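You operate a simulated robot arm through the tools that you are given. There is no shell and no other tool. Be economical: measure what you need, move in short steps, check, and stop when the job is done.

The job below is to be done with a simulated two-armed robot. You get a single attempt, and the scene is never put back.

Task
Stack the tall grey box that says "M" from the loading bench on top of the tall grey box that says "D". Take the yellow box on the loading bench and put it away on the top of the steel stand. Put the yellow reader that says "35" from the film end of the back table on top of the cream box there and the yellow reader labelled "56" on the white board of bay c. Put the steel coil on the low shelf of bay b away on the build bench top. Stack the green can marked "lime" from the box side of the packing bench on top of the green can marked "pear". Pick up the orange roller with one hand, pass it to the other hand and put it on the top of the panel bench. The order is free. Set down upright: yellow box, yellow reader, steel coil, orange roller.

It is judged by the outcome, as a careful person would: the job done as asked, and still so three seconds after it is handed in. It fails if anything else is knocked over, pushed out of place, dropped, spilled or broken.

Robot
Two 6-joint arms with two-finger parallel grippers on one trunk, on a base that drives. Base frame: it is fixed to the floor where the robot stands at the start and does not move with it; the origin is under the middle of the robot, x ahead of it, y to its left, z up; the surface under the hand at the start is at about z = 800. Readings come in mm, degrees, newtons and seconds.
The left shoulder is at the start at [-77, 177, 832], the right one opposite. With the tool pointing down near the work surface each hand reaches from about 100 to 720 mm from the robot's upright axis, wherever it stands, measured 20 degrees to its own side. Places, roughly: build bench top [4300, -11100, 800]; cream box [9000, -1000, 750]; green can [8250, -9000, 750]; orange roller (7x13x10 cm) [8300, -9400, 900]; steel coil [9500, -2250, 500]; tall grey box [750, 250, 750]; top of the panel bench [7600, -11200, 800]; top of the steel stand [5000, -600, 800]; white board of bay C [9600, -1700, 300]; yellow box [1000, 250, 750]; yellow reader [8750, -1250, 750]. Payload 1.57 kg a hand.
Tool frame (each hand has its own): the origin (TCP) lies between the finger pads and is the grasp point; the fingertips stand 30 mm ahead of it; z points along the fingers, y is the line along which they close. Largest opening 80 mm; finger width 17, thickness 12; the body of the gripper, 40 by 82 mm, starts 80 mm behind the TCP.
Orientation is told as [roll, pitch, yaw] about the base's x, y, z axes, in that order, counted from this pose: with the fingers straight down and closing along the base's y, the tool's x points along the base's -x, its y along +y and its z along -z.

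Tools
- The arms move only by the tool move_arm. It takes "left_rows", "right_rows" or both (then of equal length, played together; a hand with none holds still); each is a list of rows, each a list of 7 numbers: the turn, a rotation vector about the base's x, y, z in rad, then the shift along the base's x, y, z in mm, then the gripper command, from -1 (shut) to 1 (fully open), values between in proportion. In form: [[ax, ay, az, tx, ty, tz, jaw], ...]. A call has 1 to 8 rows; each row shifts and turns the commanded pose from where the row before left it. Rows are played at 5 a second. More than 50 mm and 8.6 degrees between two rows, or a gripper value outside its range, and nothing of the call is played. Where a pose cannot be reached the arm comes as near as it can. A force on the tool above 40 N (or 10 N above the force at the start of the call, whichever is more), or a blocked arm, ends the call early, and 0.2 s more pass. The fingers move at their own pace (about 72 mm/s each) and stop on an object; they squeeze with about 41 N. The grip force told is the motor's: it shows also when the fingers shut on nothing. Time passes only in rows, and 0.2 s behind the last, so rows that do not move let the fingers close. It gives the time, the measured TCP pose, the force on the tool (base axes), the opening and the grip force at its end, in the units of the frame above (readings bear some noise), with the torque about the TCP (base axes, N m) and any sound that the robot's microphone picked up, and new pictures: "views" is both (left out), scene, wrist or none (wrist: the cameras of the hands that moved).
- Cameras (640 x 400 px; columns grow to the right, rows downward): "scene" is now at [39.3, 9.5, 1564.8]; the picture's right is [0.18, -0.98, 0.00], its down [-0.71, -0.13, -0.70] and it looks along [0.69, 0.12, -0.72] (base axes); focal length 251 px, centre (320, 200). "left" rides on the left gripper at [72, 7, -122] in its tool frame; the picture's right is [-0.09, 1.00, 0.00], its down [-0.84, -0.08, -0.54] and it looks along [-0.54, -0.05, 0.84] (tool axes); focal length 238 px, centre (320, 200). "right" rides on the right gripper at [72, -7, -122] in its tool frame; the picture's right is [0.09, 1.00, 0.00], its down [-0.84, 0.08, -0.54] and it looks along [-0.54, 0.05, 0.84] (tool axes); focal length 238 px, centre (320, 200). There is no depth. A picture from a camera that has moved, and an enlarged one, comes with that camera's place and axes in the base frame and with its lens. The place of the scene camera against the robot may be out by one fixed shift of up to 12 mm in any direction.
- raise_lower(by): slides the trunk up (or, below 0, down) by that many mm; the arms and the scene camera ride with it, the base frame stays. It gives what a move gives, with no picture.
- base_move(legs): drives the robot by 1 to 6 legs, each [ahead, left, turn to the left] in mm, mm and degrees, along the robot's own axes; the way and the turn of a leg run together, so that a leg with both is an arc; at most 1500 mm and 180 degrees a leg. The arms and the cameras ride along, it lands a little off, and it stops where it bumps. It gives what a move gives, and a new picture of the scene camera.
- turn_head(pan, tilt): turns the head with the scene camera to pan (to the left, within 143 degrees either way) and tilt (down, from -29 to 69), counted from straight ahead of the robot. It gives what a move gives, and a new picture of the scene camera.
- zoom(camera, box): a new picture of the part [left, top, right, bottom] of that camera's present view, enlarged. No time passes.
- close_job(): hands the job in; it is judged then, once.

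Go step by step. Nothing tells you exact positions but the pictures and the camera data: compare them with the known pose of the tool, close in by small moves and look again before you grip or let go. The budget is 217 turns and 260 pictures, counting those below and the enlarged ones. Unless the task says otherwise, let go and move clear before handing in.

The tools are called as name(argument=value, ...) on one line, values as JSON. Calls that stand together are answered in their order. move_arm: Moves the arms, as the interface text tells. Its arguments: {"type":"object","properties":{"left_rows":{"type":"array","items":{"type":"array","items":{"type":"number"}}},"right_rows":{"type":"array","items":{"type":"array","items":{"type":"number"}}},"views":{"type":"string","enum":["both","scene","wrist","none"]}},"required":[]} The other tools are called the same way: raise_lower (by) slides the trunk up or down; base_move (legs) drives the base; turn_head (pan, tilt) turns the head that bears the scene camera; zoom (camera, box) takes an enlarged picture of a part of a camera's view; close_job () hands the job in.

At the start:

```text
time_s: 0.0
left_tcp_pos: [374.9, 276.9, 1180.5]
left_tcp_rot: [0.2, -0.1, 0.0]
left_force: [0.8, 0.3, 0.6]
left_moment: [0.04, -0.01, 0.03]
left_width: 79.8
left_grip_force: 0.1
right_tcp_pos: [410.3, -54.9, 1180.4]
right_tcp_rot: [0.1, 0.0, 0.1]
right_force: [0.2, 0.6, 0.7]
right_moment: [0.01, 0.02, -0.03]
right_width: 80.1
right_grip_force: 0.0
trunk travel left (down, up): [-275.0, 53.0]
robot x, y, heading: [-3.4, 1.1, -0.1]
head pan, tilt: [10.2, 45.8]
```

scene: 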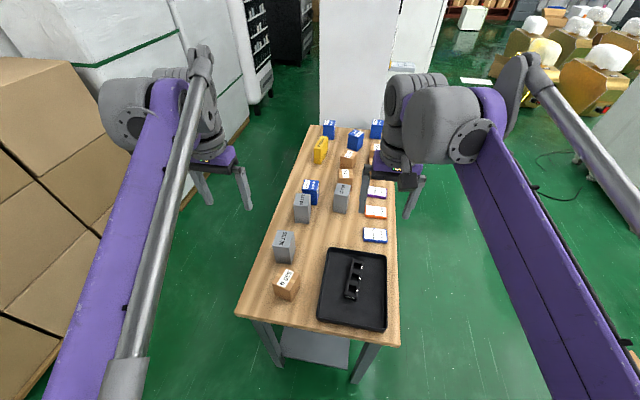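
right: 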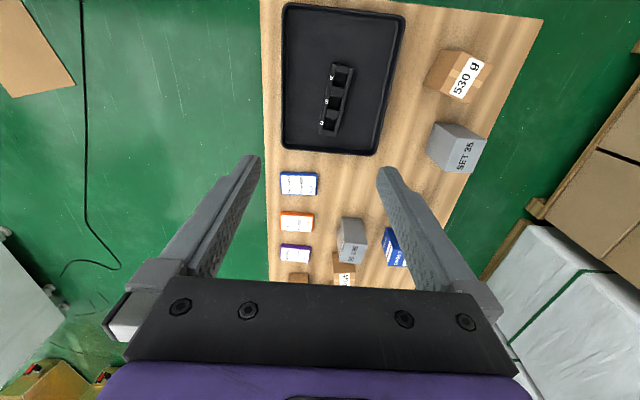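
left: 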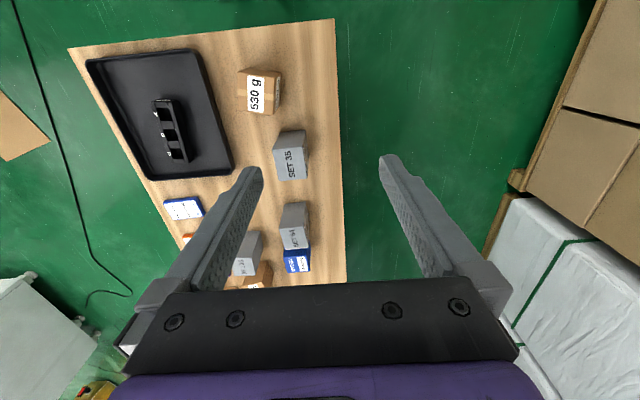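

I see the loading bench ahead with grey, blue, brown and yellow boxes. I zoom in to read the labels.

zoom(camera="scene", box=[240, 100, 400, 200])

zoom(camera="scene", box=[240, 180, 400, 300])

```text
4.00 times, centred on (320, 150) of scene
camera zoom: at [39.3, 9.5, 1564.8], right [0.18, -0.98, 0.0], down [-0.71, -0.13, -0.7], along [0.69, 0.12, -0.72], focal length 1005 px, centre (320, 400)
```

zoom: 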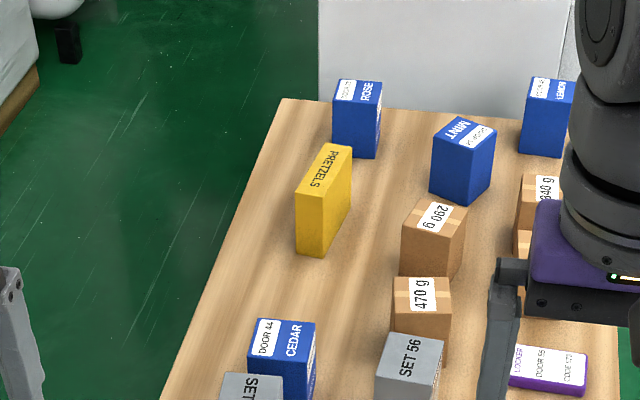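

```text
3.33 times, centred on (320, 240) of scene
camera zoom: at [39.3, 9.5, 1564.8], right [0.18, -0.98, 0.0], down [-0.71, -0.13, -0.7], along [0.69, 0.12, -0.72], focal length 837 px, centre (320, 67)
```

zoom: 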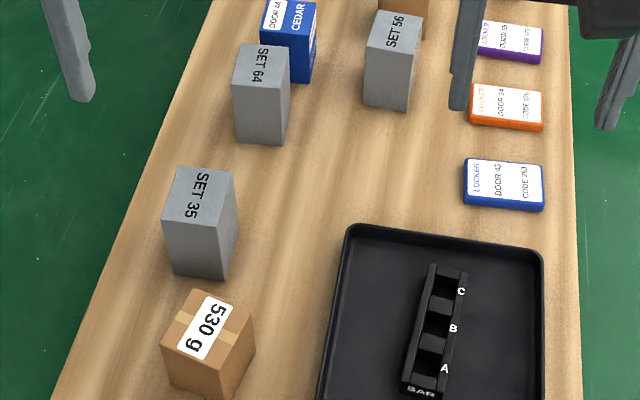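

No letter shows from here, so the M and D must be on other sides. I turn both wrists to look inward from the sides of the bench.

move_arm(left_rows=[[0, 0, -0.15, 0, 25, 0, 1], [0, 0, -0.15, 0, 25, 0, 1], [0, 0, -0.15, 0, 25, 0, 1], [0, 0, -0.15, 0, 25, 0, 1], [0, 0, -0.15, 0, 25, 0, 1], [0, 0, -0.15, 0, 25, 0, 1], [0, 0, -0.15, 0, 0, 0, 1], [0, 0, -0.15, 0, 0, 0, 1]], right_rows=[[0, 0, 0.15, 0, -25, 0, 1], [0, 0, 0.15, 0, -25, 0, 1], [0, 0, 0.15, 0, -25, 0, 1], [0, 0, 0.15, 0, -25, 0, 1], [0, 0, 0.15, 0, -25, 0, 1], [0, 0, 0.15, 0, -25, 0, 1], [0, 0, 0.15, 0, 0, 0, 1], [0, 0, 0.15, 0, 0, 0, 1]], views="both")

```text
time_s: 1.8
left_tcp_pos: [376.1, 426.7, 1182.2]
left_tcp_rot: [0.0, -0.1, -68.9]
left_force: [-0.2, 0.5, 0.7]
left_moment: [0.01, -0.01, 0.0]
left_width: 80.0
left_grip_force: 0.0
right_tcp_pos: [412.5, -205.7, 1182.3]
right_tcp_rot: [-0.1, -0.1, 68.8]
right_force: [0.3, 0.3, -0.1]
right_moment: [-0.03, -0.01, -0.01]
right_width: 80.0
right_grip_force: 0.2
trunk travel left (down, up): [-275.0, 53.0]
robot x, y, heading: [1.5, -2.2, 0.0]
head pan, tilt: [10.2, 45.8]
camera scene: at [39.3, 9.5, 1564.8], right [0.18, -0.98, 0.0], down [-0.71, -0.13, -0.7], along [0.69, 0.12, -0.72], focal length 251 px, centre (320, 200)
camera right: at [392.8, -275.2, 1303.4], right [-0.96, 0.27, 0.0], down [0.23, 0.81, 0.54], along [0.15, 0.52, -0.84], focal length 238 px, centre (320, 200)
camera left: at [357.0, 495.9, 1303.3], right [0.96, 0.27, 0.0], down [0.23, -0.81, 0.54], along [0.15, -0.52, -0.84], focal length 238 px, centre (320, 200)
```

scene: 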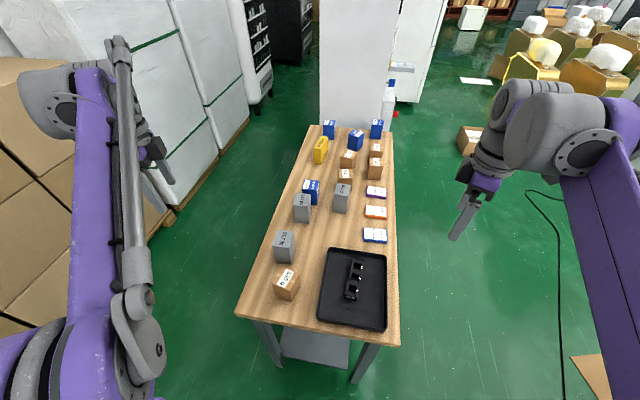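
right: 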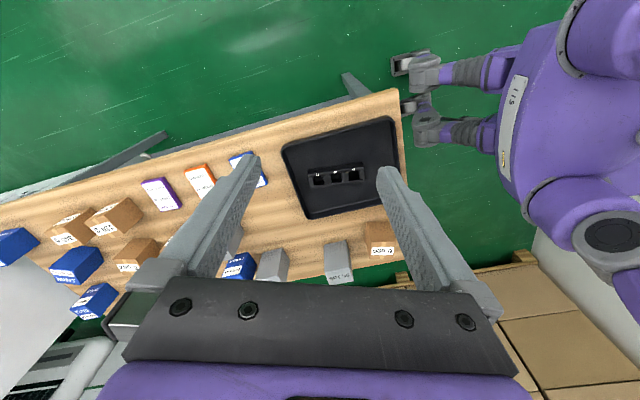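
left: 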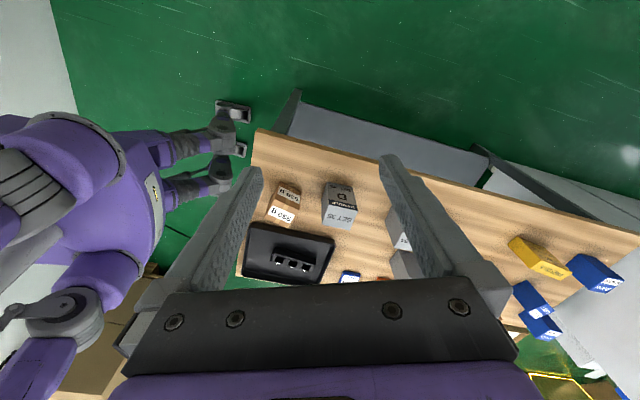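

The left wrist picture shows a letter on SET 35. I zoom in there.

zoom(camera="left", box=[260, 160, 420, 260])

move_arm(left_rows=[[0, 0, 0, 50, 0, 0, 1], [0, 0, 0, 50, 0, 0, 1], [0, 0, 0, 50, 0, 0, 1], [0, 0, 0, 40, 0, 0, 1]], views="wrist")

```text
4.00 times, centred on (340, 210) of left
camera zoom: at [357.0, 495.9, 1303.3], right [0.96, 0.27, 0.0], down [0.23, -0.81, 0.54], along [0.15, -0.52, -0.84], focal length 953 px, centre (240, 160)
```

zoom: 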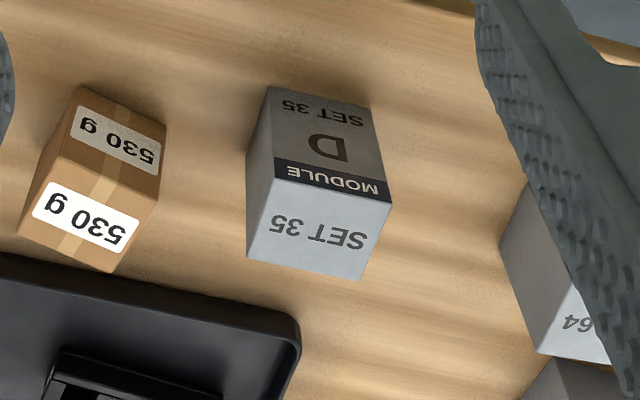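

```text
time_s: 2.8
left_tcp_pos: [518.4, 415.5, 1163.6]
left_tcp_rot: [0.1, 0.1, -68.6]
left_force: [0.3, -0.9, 0.3]
left_moment: [0.0, 0.03, -0.01]
left_width: 80.0
left_grip_force: 0.1
left hand out of reach, approached as far as the arm can: row 3, 4
right_tcp_pos: [411.9, -204.4, 1180.6]
right_tcp_rot: [-0.1, 0.1, 68.7]
right_force: [0.3, 0.1, -0.3]
right_moment: [0.02, 0.0, 0.01]
right_width: 79.9
right_grip_force: 0.0
trunk travel left (down, up): [-275.0, 53.0]
robot x, y, heading: [2.6, -1.1, -0.3]
head pan, tilt: [10.2, 45.8]
camera left: at [500.1, 485.1, 1285.3], right [0.96, 0.28, 0.0], down [0.23, -0.81, 0.54], along [0.15, -0.52, -0.84], focal length 238 px, centre (320, 200)
```

left: 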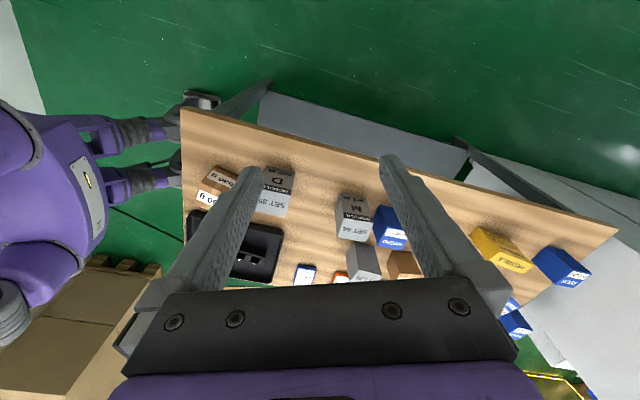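

zoom(camera="left", box=[240, 150, 420, 260])

zoom(camera="left", box=[450, 200, 610, 300])

```text
3.56 times, centred on (330, 205) of left
camera zoom: at [500.1, 485.1, 1285.3], right [0.96, 0.28, 0.0], down [0.23, -0.81, 0.54], along [0.15, -0.52, -0.84], focal length 848 px, centre (284, 182)
```

zoom: 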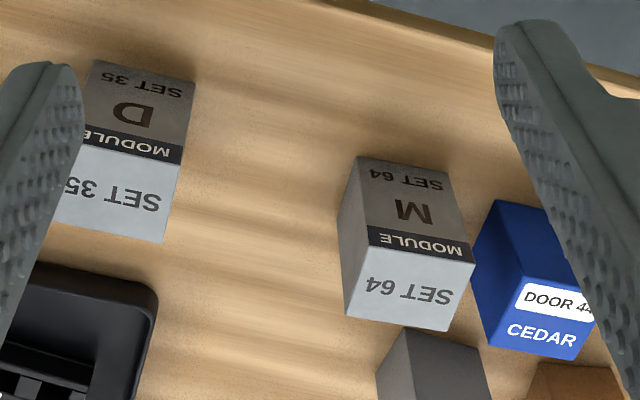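

```text
4.00 times, centred on (530, 250) of left
camera zoom: at [500.1, 485.1, 1285.3], right [0.96, 0.28, 0.0], down [0.23, -0.81, 0.54], along [0.15, -0.52, -0.84], focal length 953 px, centre (-520, 0)
```

zoom: 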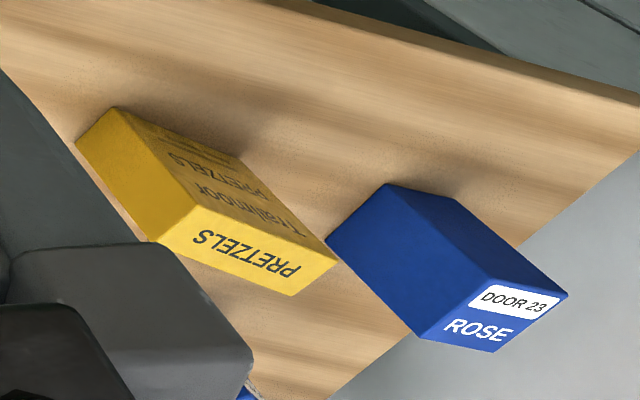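

M is on SET 64 (about [666,185], top z≈883) and D on SET 35 (about [485,204]). I bring the left hand back to yaw 0 above M.

move_arm(left_rows=[[0, 0, 0.15, -20, -35, -10, 1], [0, 0, 0.15, 0, -45, -15, 1], [0, 0, 0.15, 0, -45, -15, 1], [0, 0, 0.15, 10, -40, -20, 1], [0, 0, 0.15, 20, -30, -20, 1], [0, 0, 0.15, 20, -20, -20, 1], [0, 0, 0.15, 20, 0, -20, 1], [0, 0, 0.15, 20, 0, -20, 1]], views="wrist")

```text
time_s: 4.6
left_tcp_pos: [588.9, 204.8, 1019.6]
left_tcp_rot: [0.0, 0.0, 0.2]
left_force: [-0.1, 0.0, 0.3]
left_moment: [-0.03, 0.03, 0.01]
left_width: 79.9
left_grip_force: 0.1
right_tcp_pos: [413.9, -206.0, 1180.1]
right_tcp_rot: [0.0, 0.0, 68.7]
right_force: [1.2, -0.2, 0.3]
right_moment: [-0.03, 0.0, 0.01]
right_width: 80.1
right_grip_force: 0.1
trunk travel left (down, up): [-275.0, 53.0]
robot x, y, heading: [1.5, 0.1, 0.2]
head pan, tilt: [10.2, 45.8]
camera left: at [518.3, 210.8, 1142.6], right [0.09, 1.0, 0.0], down [0.84, -0.08, 0.54], along [0.54, -0.05, -0.84], focal length 238 px, centre (320, 200)
```

left: 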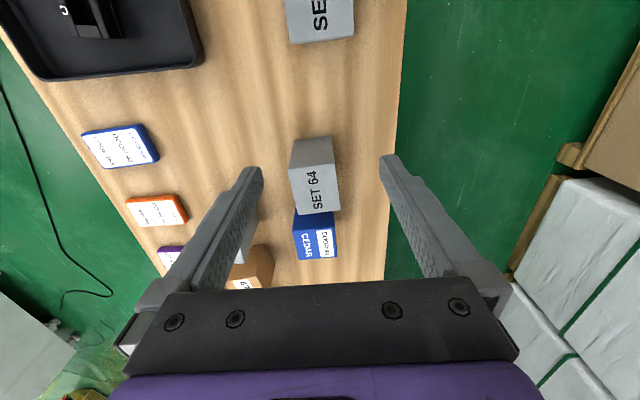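

M's top spans about x 636–702, y 165–219. I move above it and descend partway.

move_arm(left_rows=[[0, 0, 0, 40, -7, 0, 1], [0, 0, 0, 38, -6, -20, 1], [0, 0, 0, 0, 0, -45, 1], [0, 0, 0, 0, 0, 0, 1]], views="wrist")

```text
time_s: 5.6
left_tcp_pos: [657.3, 188.9, 954.2]
left_tcp_rot: [0.1, 0.0, -0.1]
left_force: [0.4, 0.8, 0.2]
left_moment: [-0.04, 0.01, 0.0]
left_width: 80.0
left_grip_force: 0.2
left hand out of reach, approached as far as the arm can: row 2
right_tcp_pos: [413.0, -205.7, 1182.5]
right_tcp_rot: [-0.1, -0.1, 68.6]
right_force: [0.2, -0.9, -0.4]
right_moment: [0.02, 0.01, -0.02]
right_width: 80.1
right_grip_force: 0.0
trunk travel left (down, up): [-275.0, 53.0]
robot x, y, heading: [2.8, 0.5, 0.1]
head pan, tilt: [10.2, 45.8]
camera left: at [586.8, 195.0, 1075.2], right [0.09, 1.0, 0.0], down [0.84, -0.08, 0.54], along [0.54, -0.05, -0.84], focal length 238 px, centre (320, 200)
```

left: 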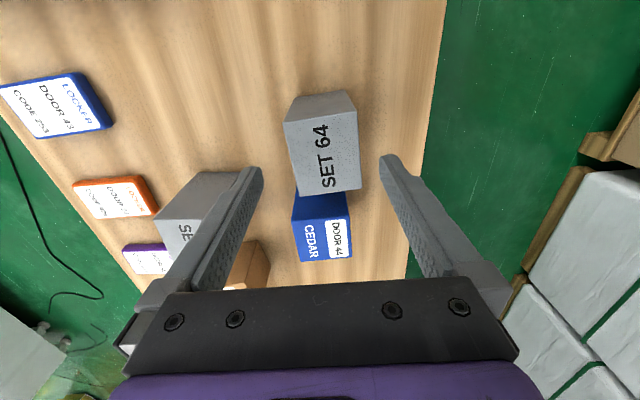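

Aligned well. I descend and grip M.

move_arm(left_rows=[[0, 0, 0, 0, 2, -45, 1], [0, 0, 0, 0, 0, -35, 1], [0, 0, 0, 5, 0, -24, 1], [0, 0, 0, 0, 0, 0, 1], [0, 0, 0, 0, 0, 0, -1], [0, 0, 0, 0, 0, 0, -1], [0, 0, 0, 0, 0, 0, -1]], views="wrist")

```text
time_s: 7.2
left_tcp_pos: [660.4, 190.6, 849.3]
left_tcp_rot: [0.1, 0.0, -0.1]
left_force: [0.1, -0.2, 0.6]
left_moment: [-0.02, -0.04, -0.01]
left_width: 55.8
left_grip_force: 41.5
right_tcp_pos: [411.8, -204.9, 1180.6]
right_tcp_rot: [0.0, 0.0, 68.6]
right_force: [0.6, -0.3, 0.6]
right_moment: [-0.01, 0.04, 0.02]
right_width: 80.1
right_grip_force: 0.0
trunk travel left (down, up): [-275.0, 53.0]
robot x, y, heading: [0.8, -1.0, -0.1]
head pan, tilt: [10.2, 45.8]
camera left: at [588.6, 195.8, 970.8], right [0.09, 1.0, 0.0], down [0.84, -0.08, 0.54], along [0.54, -0.05, -0.84], focal length 238 px, centre (320, 200)
```

left: 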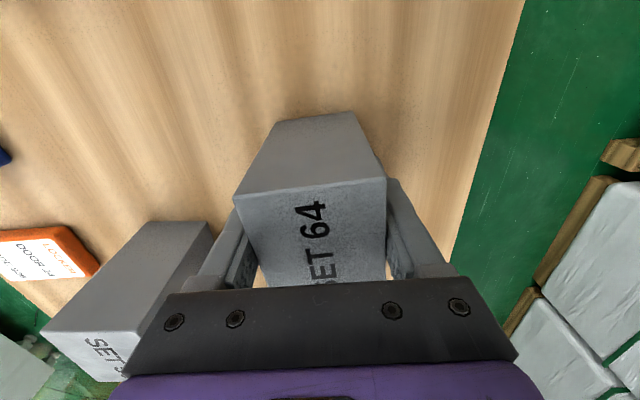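

Gripped (55.8 mm). I lift and move back toward D, staying high, and look.

move_arm(left_rows=[[0, 0, 0, 0, 0, 40, -1], [0, 0, 0, 0, 0, 45, -1], [0, 0, 0, -15, 0, 45, -1], [0, 0, 0, -50, 0, 0, -1], [0, 0, 0, -50, 0, 0, -1], [0, 0, 0, -50, 0, 0, -1], [0, 0, 0, -40, 0, 0, -1], [0, 0, 0, 0, 0, 0, -1]], views="both")

```text
time_s: 9.0
left_tcp_pos: [455.0, 192.4, 975.9]
left_tcp_rot: [0.2, 0.0, 0.0]
left_force: [0.3, 0.2, -2.0]
left_moment: [0.01, 0.0, -0.01]
left_width: 55.4
left_grip_force: 41.5
right_tcp_pos: [413.0, -205.7, 1180.9]
right_tcp_rot: [0.0, 0.0, 68.8]
right_force: [0.3, 0.7, 1.0]
right_moment: [-0.01, -0.01, 0.0]
right_width: 79.9
right_grip_force: 0.1
trunk travel left (down, up): [-275.0, 53.0]
robot x, y, heading: [-0.3, -1.3, 0.1]
head pan, tilt: [10.2, 45.8]
camera scene: at [40.4, 9.6, 1564.8], right [0.18, -0.98, 0.0], down [-0.71, -0.13, -0.7], along [0.69, 0.12, -0.72], focal length 251 px, centre (320, 200)
camera left: at [383.7, 197.9, 1097.9], right [0.09, 1.0, 0.0], down [0.84, -0.08, 0.54], along [0.54, -0.05, -0.84], focal length 238 px, centre (320, 200)
```

scene: 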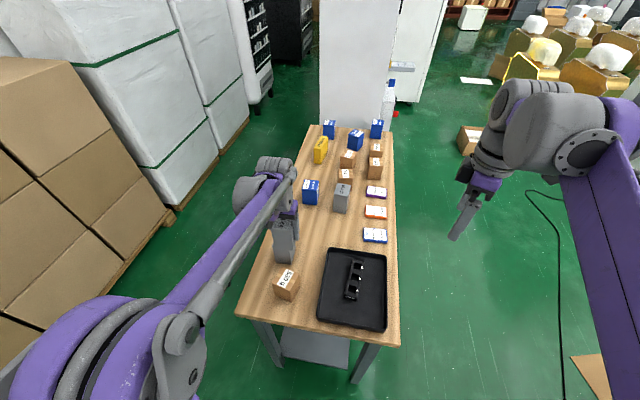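
left: 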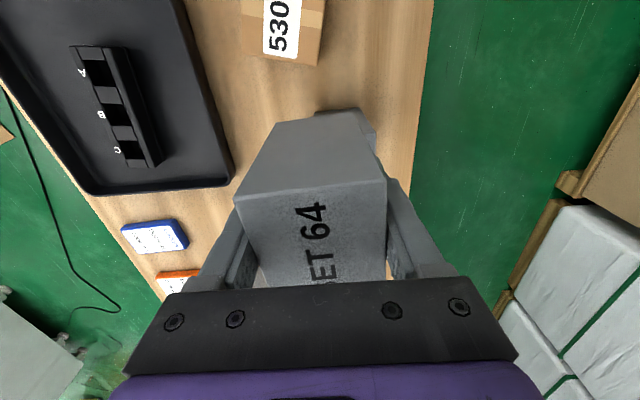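

zoom(camera="left", box=[260, 80, 420, 180])

```text
4.00 times, centred on (340, 130) of left
camera zoom: at [383.7, 197.9, 1097.9], right [0.09, 1.0, 0.0], down [0.84, -0.08, 0.54], along [0.54, -0.05, -0.84], focal length 953 px, centre (240, 480)
```

zoom: 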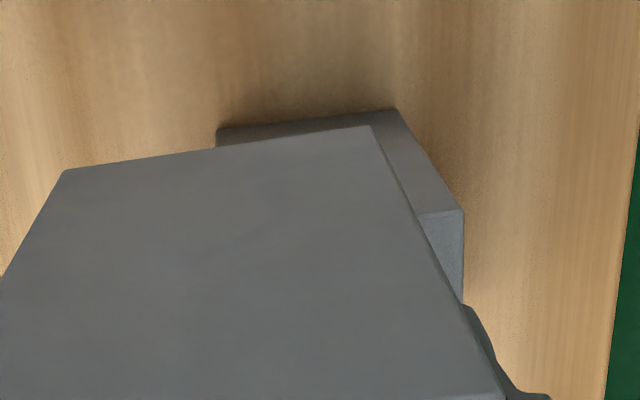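

D's near edge is at x≈453, y 184–242, so its centre is about (486,213); M's centre is about (459,190). I correct the offset and start down.

move_arm(left_rows=[[0, 0, -0.03, 27, 23, 0, -1], [0, 0, 0, 0, 0, -10, -1], [0, 0, 0, 0, 0, -6, -1], [0, 0, 0, 0, 0, 0, -1]], views="wrist")

zoom(camera="left", box=[240, 80, 400, 180])

```text
time_s: 10.0
left_tcp_pos: [481.1, 215.4, 962.2]
left_tcp_rot: [0.1, 0.0, -1.7]
left_force: [-1.1, 0.5, -1.1]
left_moment: [0.0, -0.05, 0.01]
left_width: 55.0
left_grip_force: 40.9
right_tcp_pos: [412.1, -205.2, 1180.9]
right_tcp_rot: [0.0, 0.0, 68.8]
right_force: [1.0, 0.5, -0.1]
right_moment: [-0.02, 0.02, 0.0]
right_width: 80.2
right_grip_force: 0.0
trunk travel left (down, up): [-275.0, 53.0]
robot x, y, heading: [0.1, 0.4, -0.2]
head pan, tilt: [10.2, 45.8]
camera left: at [410.7, 224.0, 1083.5], right [0.12, 0.99, 0.0], down [0.83, -0.1, 0.54], along [0.54, -0.06, -0.84], focal length 238 px, centre (320, 200)
```

left: 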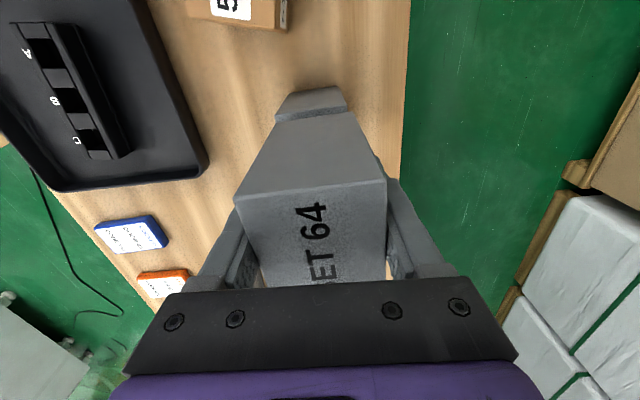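

```text
4.00 times, centred on (320, 130) of left
camera zoom: at [410.7, 224.0, 1083.5], right [0.12, 0.99, 0.0], down [0.83, -0.1, 0.54], along [0.54, -0.06, -0.84], focal length 953 px, centre (320, 480)
```

zoom: 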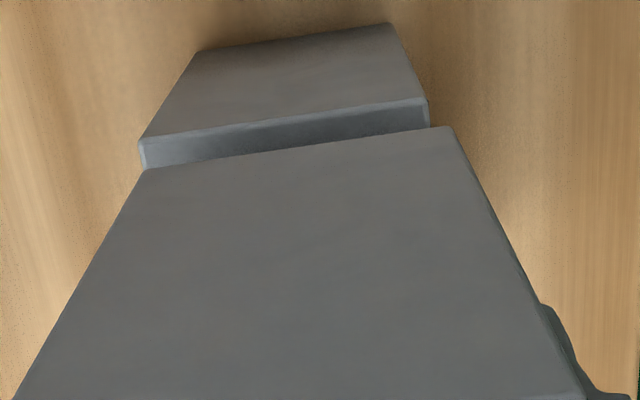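

M sits 2–3 mm off D's edges with about a 15 mm gap. I correct and lower slowly.

move_arm(left_rows=[[0, 0, 0, -2, -3, 0, -1], [0, 0, 0, 0, 0, -6, -1], [0, 0, 0, 0, 0, -4, -1], [0, 0, 0, 0, 0, -2, -1], [0, 0, 0, 0, 0, 0, -1]], views="wrist")

zoom(camera="left", box=[240, 80, 400, 180])

```text
time_s: 11.2
left_tcp_pos: [479.9, 211.9, 949.4]
left_tcp_rot: [0.1, 0.1, -1.7]
left_force: [0.4, -0.6, -2.6]
left_moment: [0.01, 0.04, -0.01]
left_width: 55.3
left_grip_force: 41.0
right_tcp_pos: [411.5, -204.7, 1181.1]
right_tcp_rot: [0.0, 0.0, 68.7]
right_force: [0.3, 0.1, 0.6]
right_moment: [0.0, 0.01, -0.02]
right_width: 79.8
right_grip_force: 0.1
trunk travel left (down, up): [-275.0, 53.0]
robot x, y, heading: [-4.4, -2.4, 0.1]
head pan, tilt: [10.2, 45.8]
camera left: at [409.5, 221.0, 1071.3], right [0.12, 0.99, 0.0], down [0.83, -0.1, 0.54], along [0.54, -0.06, -0.84], focal length 238 px, centre (320, 200)
```

left: 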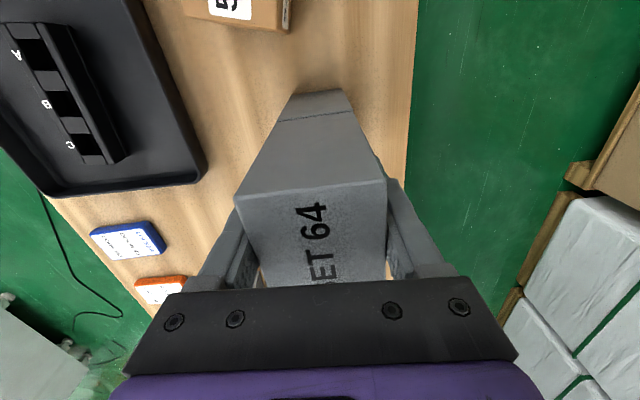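

```text
4.00 times, centred on (320, 130) of left
camera zoom: at [409.5, 221.0, 1071.3], right [0.12, 0.99, 0.0], down [0.83, -0.1, 0.54], along [0.54, -0.06, -0.84], focal length 953 px, centre (320, 480)
```

zoom: 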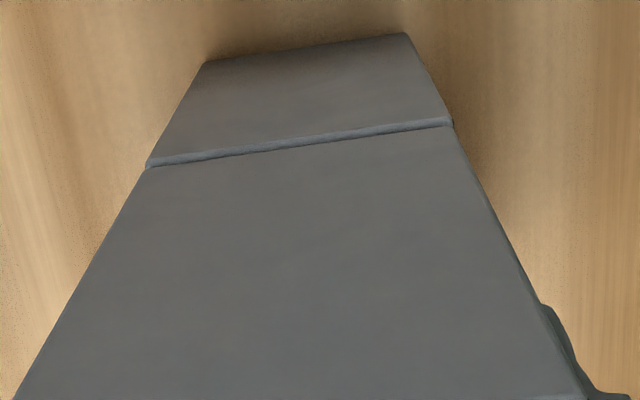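

Nearly touching. I lower a few more millimetres.

move_arm(left_rows=[[0, 0, 0, 0, 0, -1.5, -1], [0, 0, 0, 0, 0, -1, -1], [0, 0, 0, 0, 0, 0, -1]], views="none")

```text
time_s: 12.0
left_tcp_pos: [479.9, 211.9, 948.3]
left_tcp_rot: [0.1, -0.1, -1.6]
left_force: [3.1, 4.7, 18.9]
left_moment: [0.08, -0.13, 0.1]
left_width: 55.5
left_grip_force: 40.6
right_tcp_pos: [412.3, -205.8, 1182.5]
right_tcp_rot: [0.1, 0.0, 68.7]
right_force: [0.2, 0.2, 0.2]
right_moment: [-0.02, 0.0, 0.01]
right_width: 80.1
right_grip_force: 0.1
trunk travel left (down, up): [-275.0, 53.0]
robot x, y, heading: [-2.4, -0.8, 0.3]
head pan, tilt: [10.2, 45.8]
```

Contact at 19 N. I open and rise straight up.

move_arm(left_rows=[[0, 0, 0, 0, 0, 1, -0.2], [0, 0, 0, 0, 0, 0, 1], [0, 0, 0, 0, 0, 0, 1], [0, 0, 0, 0, 0, 30, 1], [0, 0, 0, 0, 0, 45, 1], [0, 0, 0, 0, 0, 45, 1], [0, 0, 0, 0, 0, 40, 1], [0, 0, 0, 0, 0, 0, 1]], views="wrist")

```text
time_s: 13.8
left_tcp_pos: [478.6, 212.8, 1109.9]
left_tcp_rot: [0.2, -0.2, -1.7]
left_force: [0.4, 0.1, 0.3]
left_moment: [0.04, 0.02, -0.03]
left_width: 79.7
left_grip_force: 0.1
right_tcp_pos: [413.1, -204.5, 1181.5]
right_tcp_rot: [0.1, 0.0, 68.7]
right_force: [0.1, 0.0, 0.4]
right_moment: [0.0, -0.01, 0.03]
right_width: 80.3
right_grip_force: 0.0
trunk travel left (down, up): [-275.0, 53.0]
robot x, y, heading: [-0.4, 0.7, 0.0]
head pan, tilt: [10.2, 45.8]
camera left: at [408.5, 220.6, 1231.7], right [0.12, 0.99, 0.0], down [0.83, -0.1, 0.54], along [0.54, -0.06, -0.84], focal length 238 px, centre (320, 200)
```

left: 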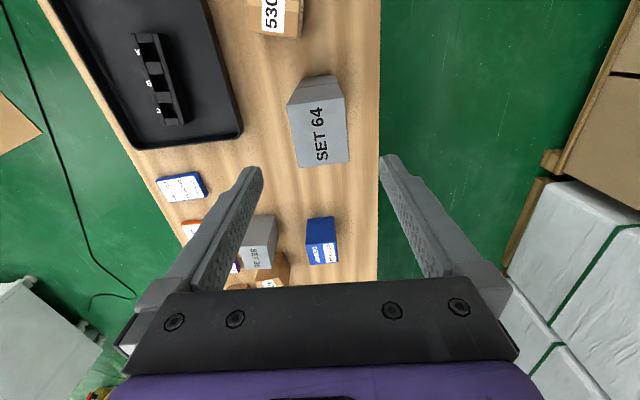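

M stands on D. Next is the yellow box near (1055,195): the aisle left of the bench looks about 1 m wide, so I drive there and face the bench.

base_move(legs=[[0, 690, 0], [860, 0, 0], [0, 0, -90]])

```text
time_s: 28.4
left_tcp_pos: [1084.7, 220.1, 1109.0]
left_tcp_rot: [0.1, -0.1, -91.9]
left_force: [0.2, -0.3, -0.7]
left_moment: [-0.02, -0.01, 0.03]
left_width: 80.3
left_grip_force: 0.1
right_tcp_pos: [667.5, 290.9, 1180.9]
right_tcp_rot: [0.0, 0.0, -21.4]
right_force: [0.1, 0.5, -0.5]
right_moment: [0.0, 0.02, -0.03]
right_width: 80.0
right_grip_force: 0.1
trunk travel left (down, up): [-275.0, 53.0]
robot x, y, heading: [873.9, 702.9, -90.4]
head pan, tilt: [10.2, 45.8]
camera scene: at [889.2, 658.5, 1564.8], right [-0.98, -0.17, 0.0], down [-0.12, 0.71, -0.7], along [0.12, -0.69, -0.72], focal length 251 px, centre (320, 200)
```

scene: 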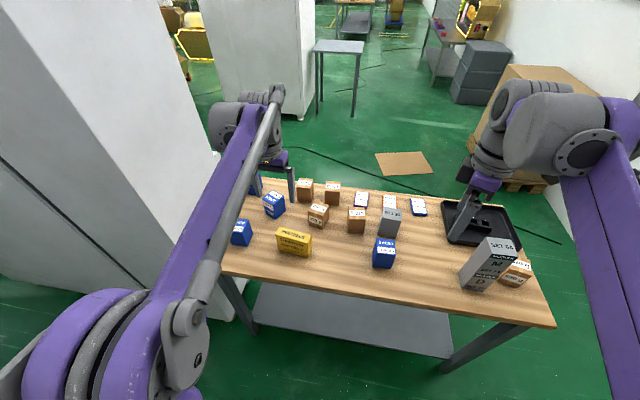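

The stack stands well. I zoom on the yellow box and turn the left wrist to close along base y.

zoom(camera="scene", box=[220, 190, 380, 290])

move_arm(left_rows=[[0, 0, 0.15, 0, 0, 0, 1], [0, 0, 0.15, 0, 0, 0, 1], [0, 0, 0.15, 0, 0, 0, 1], [0, 0, 0.15, 0, 0, 0, 1], [0, 0, 0.15, 0, 0, 0, 1], [0, 0, 0.15, 0, 0, 0, 1], [0, 0, 0.15, 0, 0, 0, 1], [0, 0, 0.15, 0, 0, 0, 1]], views="none")

move_arm(left_rows=[[0, 0, 0.15, 0, 0, 0, 1], [0, 0, 0.12, 0, 0, 0, 1], [0, 0, 0, -10, 0, -40, 1], [0, 0, 0, -10, 0, -30, 1], [0, 0, 0, 0, 0, 0, 1]], views="wrist")

```text
4.00 times, centred on (300, 240) of scene
camera zoom: at [889.2, 658.5, 1564.8], right [-0.98, -0.17, 0.0], down [-0.12, 0.71, -0.7], along [0.12, -0.69, -0.72], focal length 1005 px, centre (400, 40)
```

zoom: 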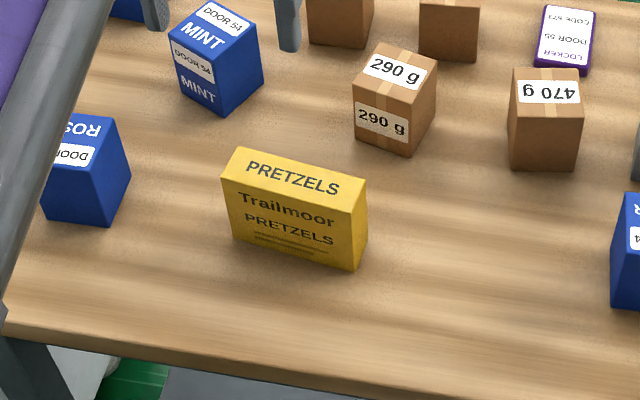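

```text
time_s: 30.2
left_tcp_pos: [1085.0, 221.3, 1108.7]
left_tcp_rot: [0.1, -0.2, -23.0]
left_force: [0.2, 0.0, -0.6]
left_moment: [-0.02, -0.04, 0.06]
left_width: 79.9
left_grip_force: 0.1
right_tcp_pos: [668.0, 290.4, 1180.8]
right_tcp_rot: [0.0, 0.0, -21.5]
right_force: [-0.3, -0.2, -0.5]
right_moment: [0.0, 0.01, 0.03]
right_width: 80.1
right_grip_force: 0.1
trunk travel left (down, up): [-275.0, 53.0]
robot x, y, heading: [873.4, 701.0, -90.1]
head pan, tilt: [10.2, 45.8]
```

```text
time_s: 31.4
left_tcp_pos: [1063.6, 222.4, 1040.2]
left_tcp_rot: [0.1, -0.1, -7.8]
left_force: [0.2, 0.1, -0.1]
left_moment: [-0.01, 0.0, 0.01]
left_width: 80.0
left_grip_force: 0.0
right_tcp_pos: [667.3, 290.7, 1181.0]
right_tcp_rot: [0.1, 0.1, -21.5]
right_force: [0.0, 0.0, 0.3]
right_moment: [0.0, 0.02, -0.03]
right_width: 80.0
right_grip_force: 0.0
trunk travel left (down, up): [-275.0, 53.0]
robot x, y, heading: [875.0, 696.1, -90.2]
head pan, tilt: [10.2, 45.8]
camera left: at [994.9, 238.4, 1162.0], right [0.22, 0.97, 0.0], down [0.82, -0.19, 0.54], along [0.53, -0.12, -0.84], focal length 238 px, centre (320, 200)
```

left: 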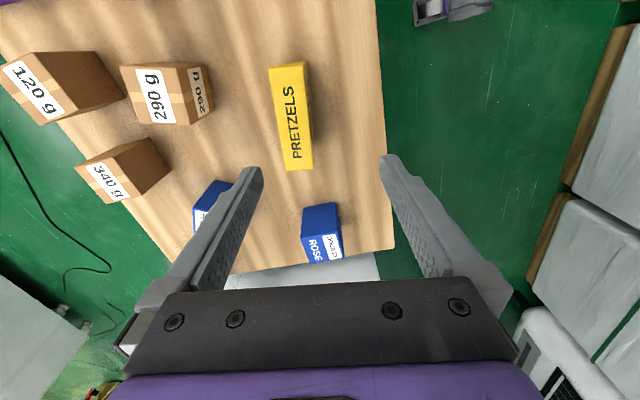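

The yellow box centre is about (1061,191), yaw about -9.5°, top z≈880. I move over it and descend to grip.

move_arm(left_rows=[[0, 0, -0.03, -3, -31, 0, 1], [0, 0, 0, 0, 0, -45, 1], [0, 0, 0, 0, 0, -45, 1], [0, 0, 0, 0, 0, 0, 1]], views="wrist")

```text
time_s: 32.4
left_tcp_pos: [1062.5, 190.4, 947.0]
left_tcp_rot: [0.1, -0.2, -9.4]
left_force: [0.6, -0.1, 0.3]
left_moment: [0.02, 0.02, 0.0]
left_width: 80.2
left_grip_force: 0.1
right_tcp_pos: [667.1, 290.9, 1181.2]
right_tcp_rot: [0.0, 0.0, -21.4]
right_force: [-0.3, -0.2, 0.0]
right_moment: [-0.05, -0.02, 0.02]
right_width: 80.0
right_grip_force: 0.1
trunk travel left (down, up): [-275.0, 53.0]
robot x, y, heading: [875.2, 704.1, -89.9]
head pan, tilt: [10.2, 45.8]
camera left: at [992.8, 208.2, 1069.2], right [0.25, 0.97, 0.0], down [0.81, -0.21, 0.54], along [0.53, -0.14, -0.84], focal length 238 px, centre (320, 200)
```

left: 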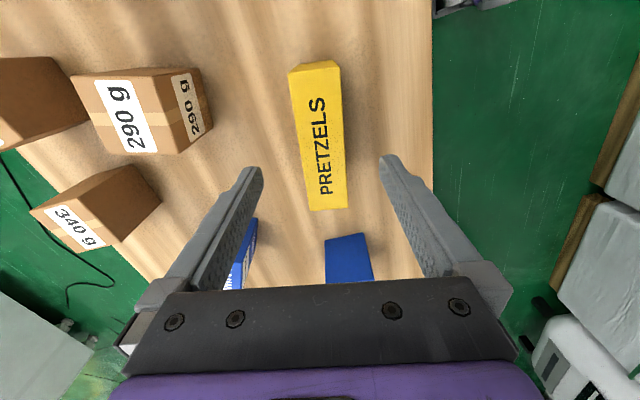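

move_arm(left_rows=[[0, 0, 0, 0, 0, -45, 1], [0, 0, 0, 0, 0, -40, 1], [0, 0, 0, 0, 0, -17, 1], [0, 0, 0, 0, 0, 0, -1], [0, 0, 0, 0, 0, 0, -1], [0, 0, 0, 0, 0, 0, -1]], views="wrist")

```text
time_s: 33.8
left_tcp_pos: [1062.3, 190.9, 847.3]
left_tcp_rot: [0.1, -0.1, -9.4]
left_force: [-0.5, 0.1, 0.6]
left_moment: [-0.02, 0.0, 0.0]
left_width: 35.6
left_grip_force: 39.4
right_tcp_pos: [666.9, 289.7, 1181.5]
right_tcp_rot: [0.0, -0.1, -21.5]
right_force: [0.6, -0.3, 0.2]
right_moment: [-0.02, -0.01, 0.04]
right_width: 79.9
right_grip_force: 0.0
trunk travel left (down, up): [-275.0, 53.0]
robot x, y, heading: [873.1, 702.7, -90.3]
head pan, tilt: [10.2, 45.8]
camera left: at [994.2, 208.2, 968.7], right [0.25, 0.97, 0.0], down [0.81, -0.21, 0.54], along [0.53, -0.14, -0.84], focal length 238 px, centre (320, 200)
```

left: 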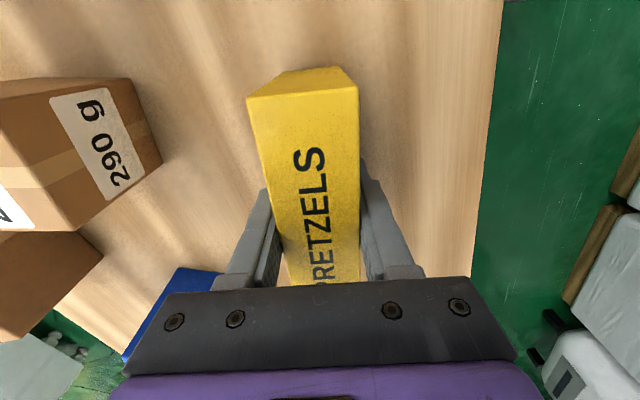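

Gripped. I lift it clear and tuck it in, then look along the aisle toward +x.

move_arm(left_rows=[[0, 0, 0, 0, 0, 45, -1], [0, 0, 0, 0, 0, 45, -1], [0, 0, 0, 0, 0, 45, -1], [0, 0, 0, 0, 0, 45, -1], [0, 0, 0, -10, 40, 20, -1], [0, 0, 0, -10, 40, 0, -1], [0, 0, 0, -10, 30, 0, -1]], views="none")

turn_head(pan=90, tilt=25)

turn_head(pan=20, tilt=15)

```text
time_s: 35.4
left_tcp_pos: [1030.1, 300.6, 1046.6]
left_tcp_rot: [0.0, -0.1, -9.3]
left_force: [-0.1, 0.9, -1.7]
left_moment: [0.0, -0.01, -0.03]
left_width: 35.5
left_grip_force: 40.9
right_tcp_pos: [668.0, 290.1, 1182.5]
right_tcp_rot: [0.0, 0.0, -21.5]
right_force: [0.7, -1.1, -1.0]
right_moment: [-0.02, -0.02, -0.03]
right_width: 79.9
right_grip_force: 0.1
trunk travel left (down, up): [-275.0, 53.0]
robot x, y, heading: [873.6, 702.6, -90.3]
head pan, tilt: [10.2, 45.8]
```

```text
time_s: 36.9
left_tcp_pos: [1030.6, 298.2, 1046.7]
left_tcp_rot: [0.1, -0.1, -9.5]
left_force: [0.2, 0.0, -1.5]
left_moment: [0.01, 0.0, 0.04]
left_width: 35.6
left_grip_force: 41.0
right_tcp_pos: [667.9, 289.6, 1182.3]
right_tcp_rot: [-0.1, -0.1, -21.6]
right_force: [-0.1, 0.2, 0.2]
right_moment: [-0.01, 0.04, -0.01]
right_width: 79.9
right_grip_force: 0.0
trunk travel left (down, up): [-275.0, 53.0]
robot x, y, heading: [872.4, 701.7, -90.4]
head pan, tilt: [90.0, 25.0]
camera scene: at [967.4, 737.5, 1596.5], right [0.0, -1.0, 0.0], down [-0.42, 0.0, -0.91], along [0.91, 0.0, -0.42], focal length 251 px, centre (320, 200)
```

scene: 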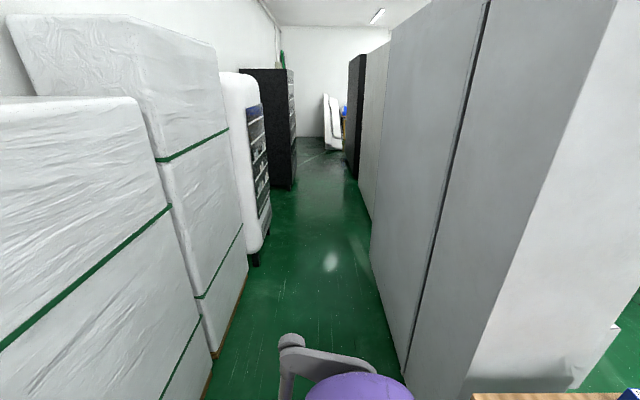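

```text
time_s: 38.3
left_tcp_pos: [1031.3, 298.7, 1046.0]
left_tcp_rot: [0.1, -0.1, -9.4]
left_force: [0.0, 0.0, -1.3]
left_moment: [-0.02, 0.01, 0.02]
left_width: 35.8
left_grip_force: 40.9
right_tcp_pos: [667.5, 289.5, 1181.0]
right_tcp_rot: [0.0, 0.0, -21.6]
right_force: [-0.1, -0.7, -0.8]
right_moment: [-0.01, -0.04, -0.02]
right_width: 80.0
right_grip_force: 0.0
trunk travel left (down, up): [-275.0, 53.0]
robot x, y, heading: [875.9, 702.0, -90.3]
head pan, tilt: [20.0, 15.0]
camera scene: at [906.9, 650.0, 1612.7], right [-0.94, -0.34, 0.0], down [-0.09, 0.24, -0.97], along [0.33, -0.91, -0.26], focal length 251 px, centre (320, 200)
```

scene: 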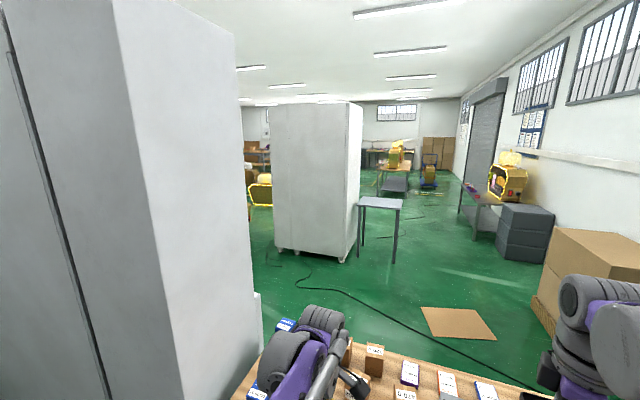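

The steel stand should be beyond the cabinets on the far side, so I go back around the near end of the bench to its right side.

base_move(legs=[[-200, 0, 0], [0, -1020, 0], [1460, 0, 0], [0, 0, 90]])

turn_head(pan=-20, tilt=15)

```text
time_s: 59.6
left_tcp_pos: [255.1, -391.1, 1045.8]
left_tcp_rot: [0.1, -0.1, 83.7]
left_force: [0.5, 0.3, -1.4]
left_moment: [-0.02, 0.02, -0.02]
left_width: 35.6
left_grip_force: 40.8
right_tcp_pos: [283.1, -754.5, 1181.5]
right_tcp_rot: [0.0, 0.0, 71.5]
right_force: [-0.2, 0.4, 0.2]
right_moment: [0.03, 0.01, 0.03]
right_width: 80.2
right_grip_force: 0.0
trunk travel left (down, up): [-275.0, 53.0]
robot x, y, heading: [-140.7, -569.4, 3.0]
head pan, tilt: [20.0, 15.0]
camera scene: at [-93.3, -540.9, 1612.7], right [0.39, -0.92, 0.0], down [-0.24, -0.1, -0.97], along [0.89, 0.38, -0.26], focal length 251 px, centre (320, 200)
```

scene: 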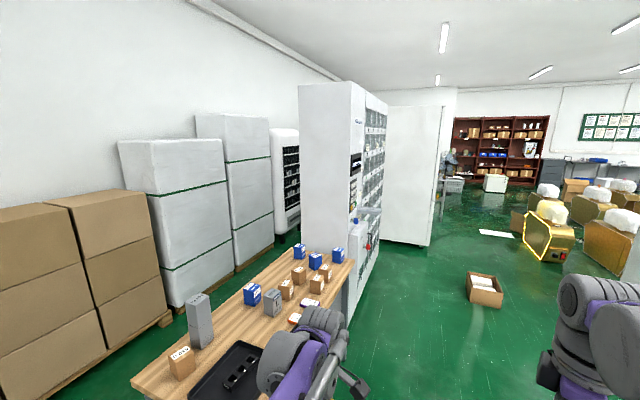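

```text
time_s: 60.7
left_tcp_pos: [254.5, -392.7, 1045.2]
left_tcp_rot: [0.1, -0.2, 83.6]
left_force: [-0.4, 0.0, -1.9]
left_moment: [-0.01, 0.02, -0.01]
left_width: 36.0
left_grip_force: 41.0
right_tcp_pos: [282.7, -754.9, 1180.7]
right_tcp_rot: [0.0, 0.0, 71.6]
right_force: [0.0, -0.3, 0.0]
right_moment: [0.01, 0.03, -0.01]
right_width: 79.8
right_grip_force: 0.1
trunk travel left (down, up): [-275.0, 53.0]
robot x, y, heading: [-141.1, -571.2, 3.0]
head pan, tilt: [-20.0, 15.0]
camera scene: at [-90.0, -604.6, 1612.7], right [-0.29, -0.96, 0.0], down [-0.25, 0.08, -0.97], along [0.92, -0.28, -0.26], focal length 251 px, centre (320, 200)
```

scene: 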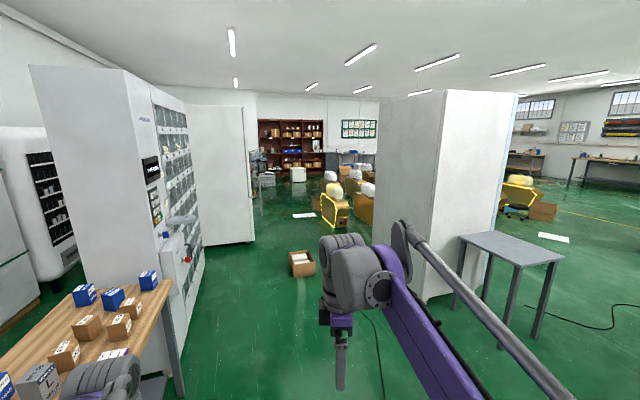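

The way ahead between the cabinets and the floor box is open. I drive 2 m ahead and look for the steel stand.

base_move(legs=[[0, -130, -3], [1450, 0, 0], [550, 0, 0]])

turn_head(pan=20, tilt=20)

```text
time_s: 72.0
left_tcp_pos: [2258.5, -522.3, 1044.7]
left_tcp_rot: [0.1, -0.2, 81.3]
left_force: [0.8, -0.3, -1.4]
left_moment: [-0.01, 0.03, -0.05]
left_width: 35.4
left_grip_force: 40.8
right_tcp_pos: [2272.3, -886.4, 1181.6]
right_tcp_rot: [0.0, 0.0, 69.1]
right_force: [0.3, 1.1, -0.8]
right_moment: [-0.01, 0.03, 0.0]
right_width: 79.9
right_grip_force: 0.1
trunk travel left (down, up): [-275.0, 53.0]
robot x, y, heading: [1857.5, -681.2, 0.6]
head pan, tilt: [-20.0, 15.0]
camera scene: at [1906.1, -720.6, 1612.7], right [-0.34, -0.94, 0.0], down [-0.24, 0.09, -0.97], along [0.91, -0.32, -0.26], focal length 251 px, centre (320, 200)
```

scene: 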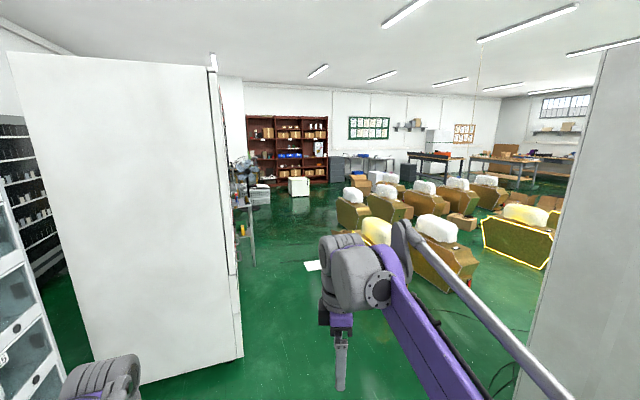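

```text
time_s: 73.0
left_tcp_pos: [2259.6, -523.1, 1047.4]
left_tcp_rot: [0.0, 0.1, 81.3]
left_force: [-0.3, 0.0, -1.7]
left_moment: [0.03, 0.0, -0.01]
left_width: 35.3
left_grip_force: 41.2
right_tcp_pos: [2271.4, -885.9, 1181.2]
right_tcp_rot: [0.0, 0.0, 69.2]
right_force: [-0.1, 0.3, 0.6]
right_moment: [0.0, 0.02, -0.02]
right_width: 79.9
right_grip_force: 0.1
trunk travel left (down, up): [-275.0, 53.0]
robot x, y, heading: [1855.3, -687.5, 0.6]
head pan, tilt: [20.0, 20.0]
camera scene: at [1905.4, -656.9, 1604.6], right [0.35, -0.94, 0.0], down [-0.32, -0.12, -0.94], along [0.88, 0.33, -0.34], focal length 251 px, centre (320, 200)
```

scene: 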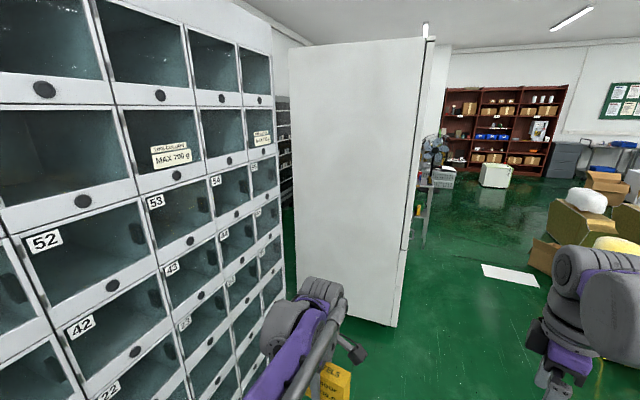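

I need to see the floor box and the gap on the right before continuing.

turn_head(pan=-50, tilt=30)

turn_head(pan=0, tilt=35)

```text
time_s: 74.5
left_tcp_pos: [2259.4, -522.8, 1046.1]
left_tcp_rot: [0.1, 0.1, 81.3]
left_force: [-0.1, 0.0, -0.9]
left_moment: [0.01, 0.0, -0.02]
left_width: 35.6
left_grip_force: 40.8
right_tcp_pos: [2272.0, -886.8, 1180.8]
right_tcp_rot: [0.0, 0.0, 69.1]
right_force: [-0.1, -0.5, 0.3]
right_moment: [0.01, -0.02, 0.02]
right_width: 80.3
right_grip_force: 0.0
trunk travel left (down, up): [-275.0, 53.0]
robot x, y, heading: [1855.4, -683.5, 0.5]
head pan, tilt: [-50.0, 30.0]
camera scene: at [1876.8, -758.1, 1588.5], right [-0.76, -0.65, 0.0], down [-0.32, 0.38, -0.87], along [0.56, -0.66, -0.5], focal length 251 px, centre (320, 200)
```

scene: 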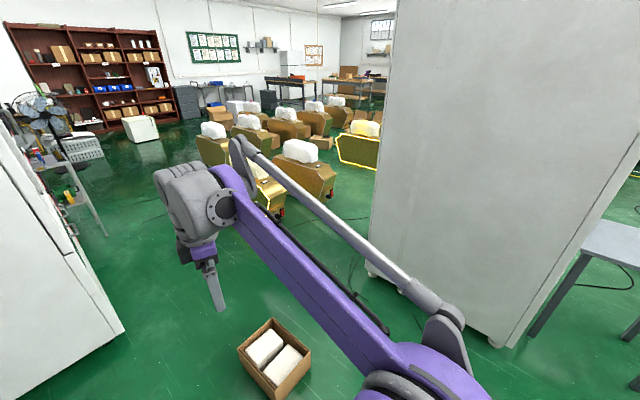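

```text
time_s: 75.6
left_tcp_pos: [2259.7, -523.6, 1046.2]
left_tcp_rot: [0.1, 0.0, 81.1]
left_force: [0.2, 0.3, -1.2]
left_moment: [-0.03, 0.03, 0.0]
left_width: 35.3
left_grip_force: 40.7
right_tcp_pos: [2271.0, -886.1, 1180.9]
right_tcp_rot: [0.0, 0.0, 69.1]
right_force: [-0.1, 0.2, -0.4]
right_moment: [-0.01, -0.03, 0.0]
right_width: 80.3
right_grip_force: 0.1
trunk travel left (down, up): [-275.0, 53.0]
robot x, y, heading: [1859.1, -685.0, 0.4]
head pan, tilt: [0.0, 35.0]
camera scene: at [1906.1, -688.7, 1580.7], right [0.01, -1.0, 0.0], down [-0.57, 0.0, -0.82], along [0.82, 0.01, -0.57], focal length 251 px, centre (320, 200)
```

scene: 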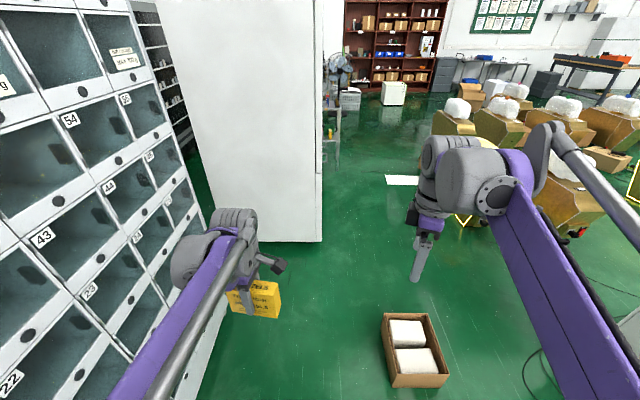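

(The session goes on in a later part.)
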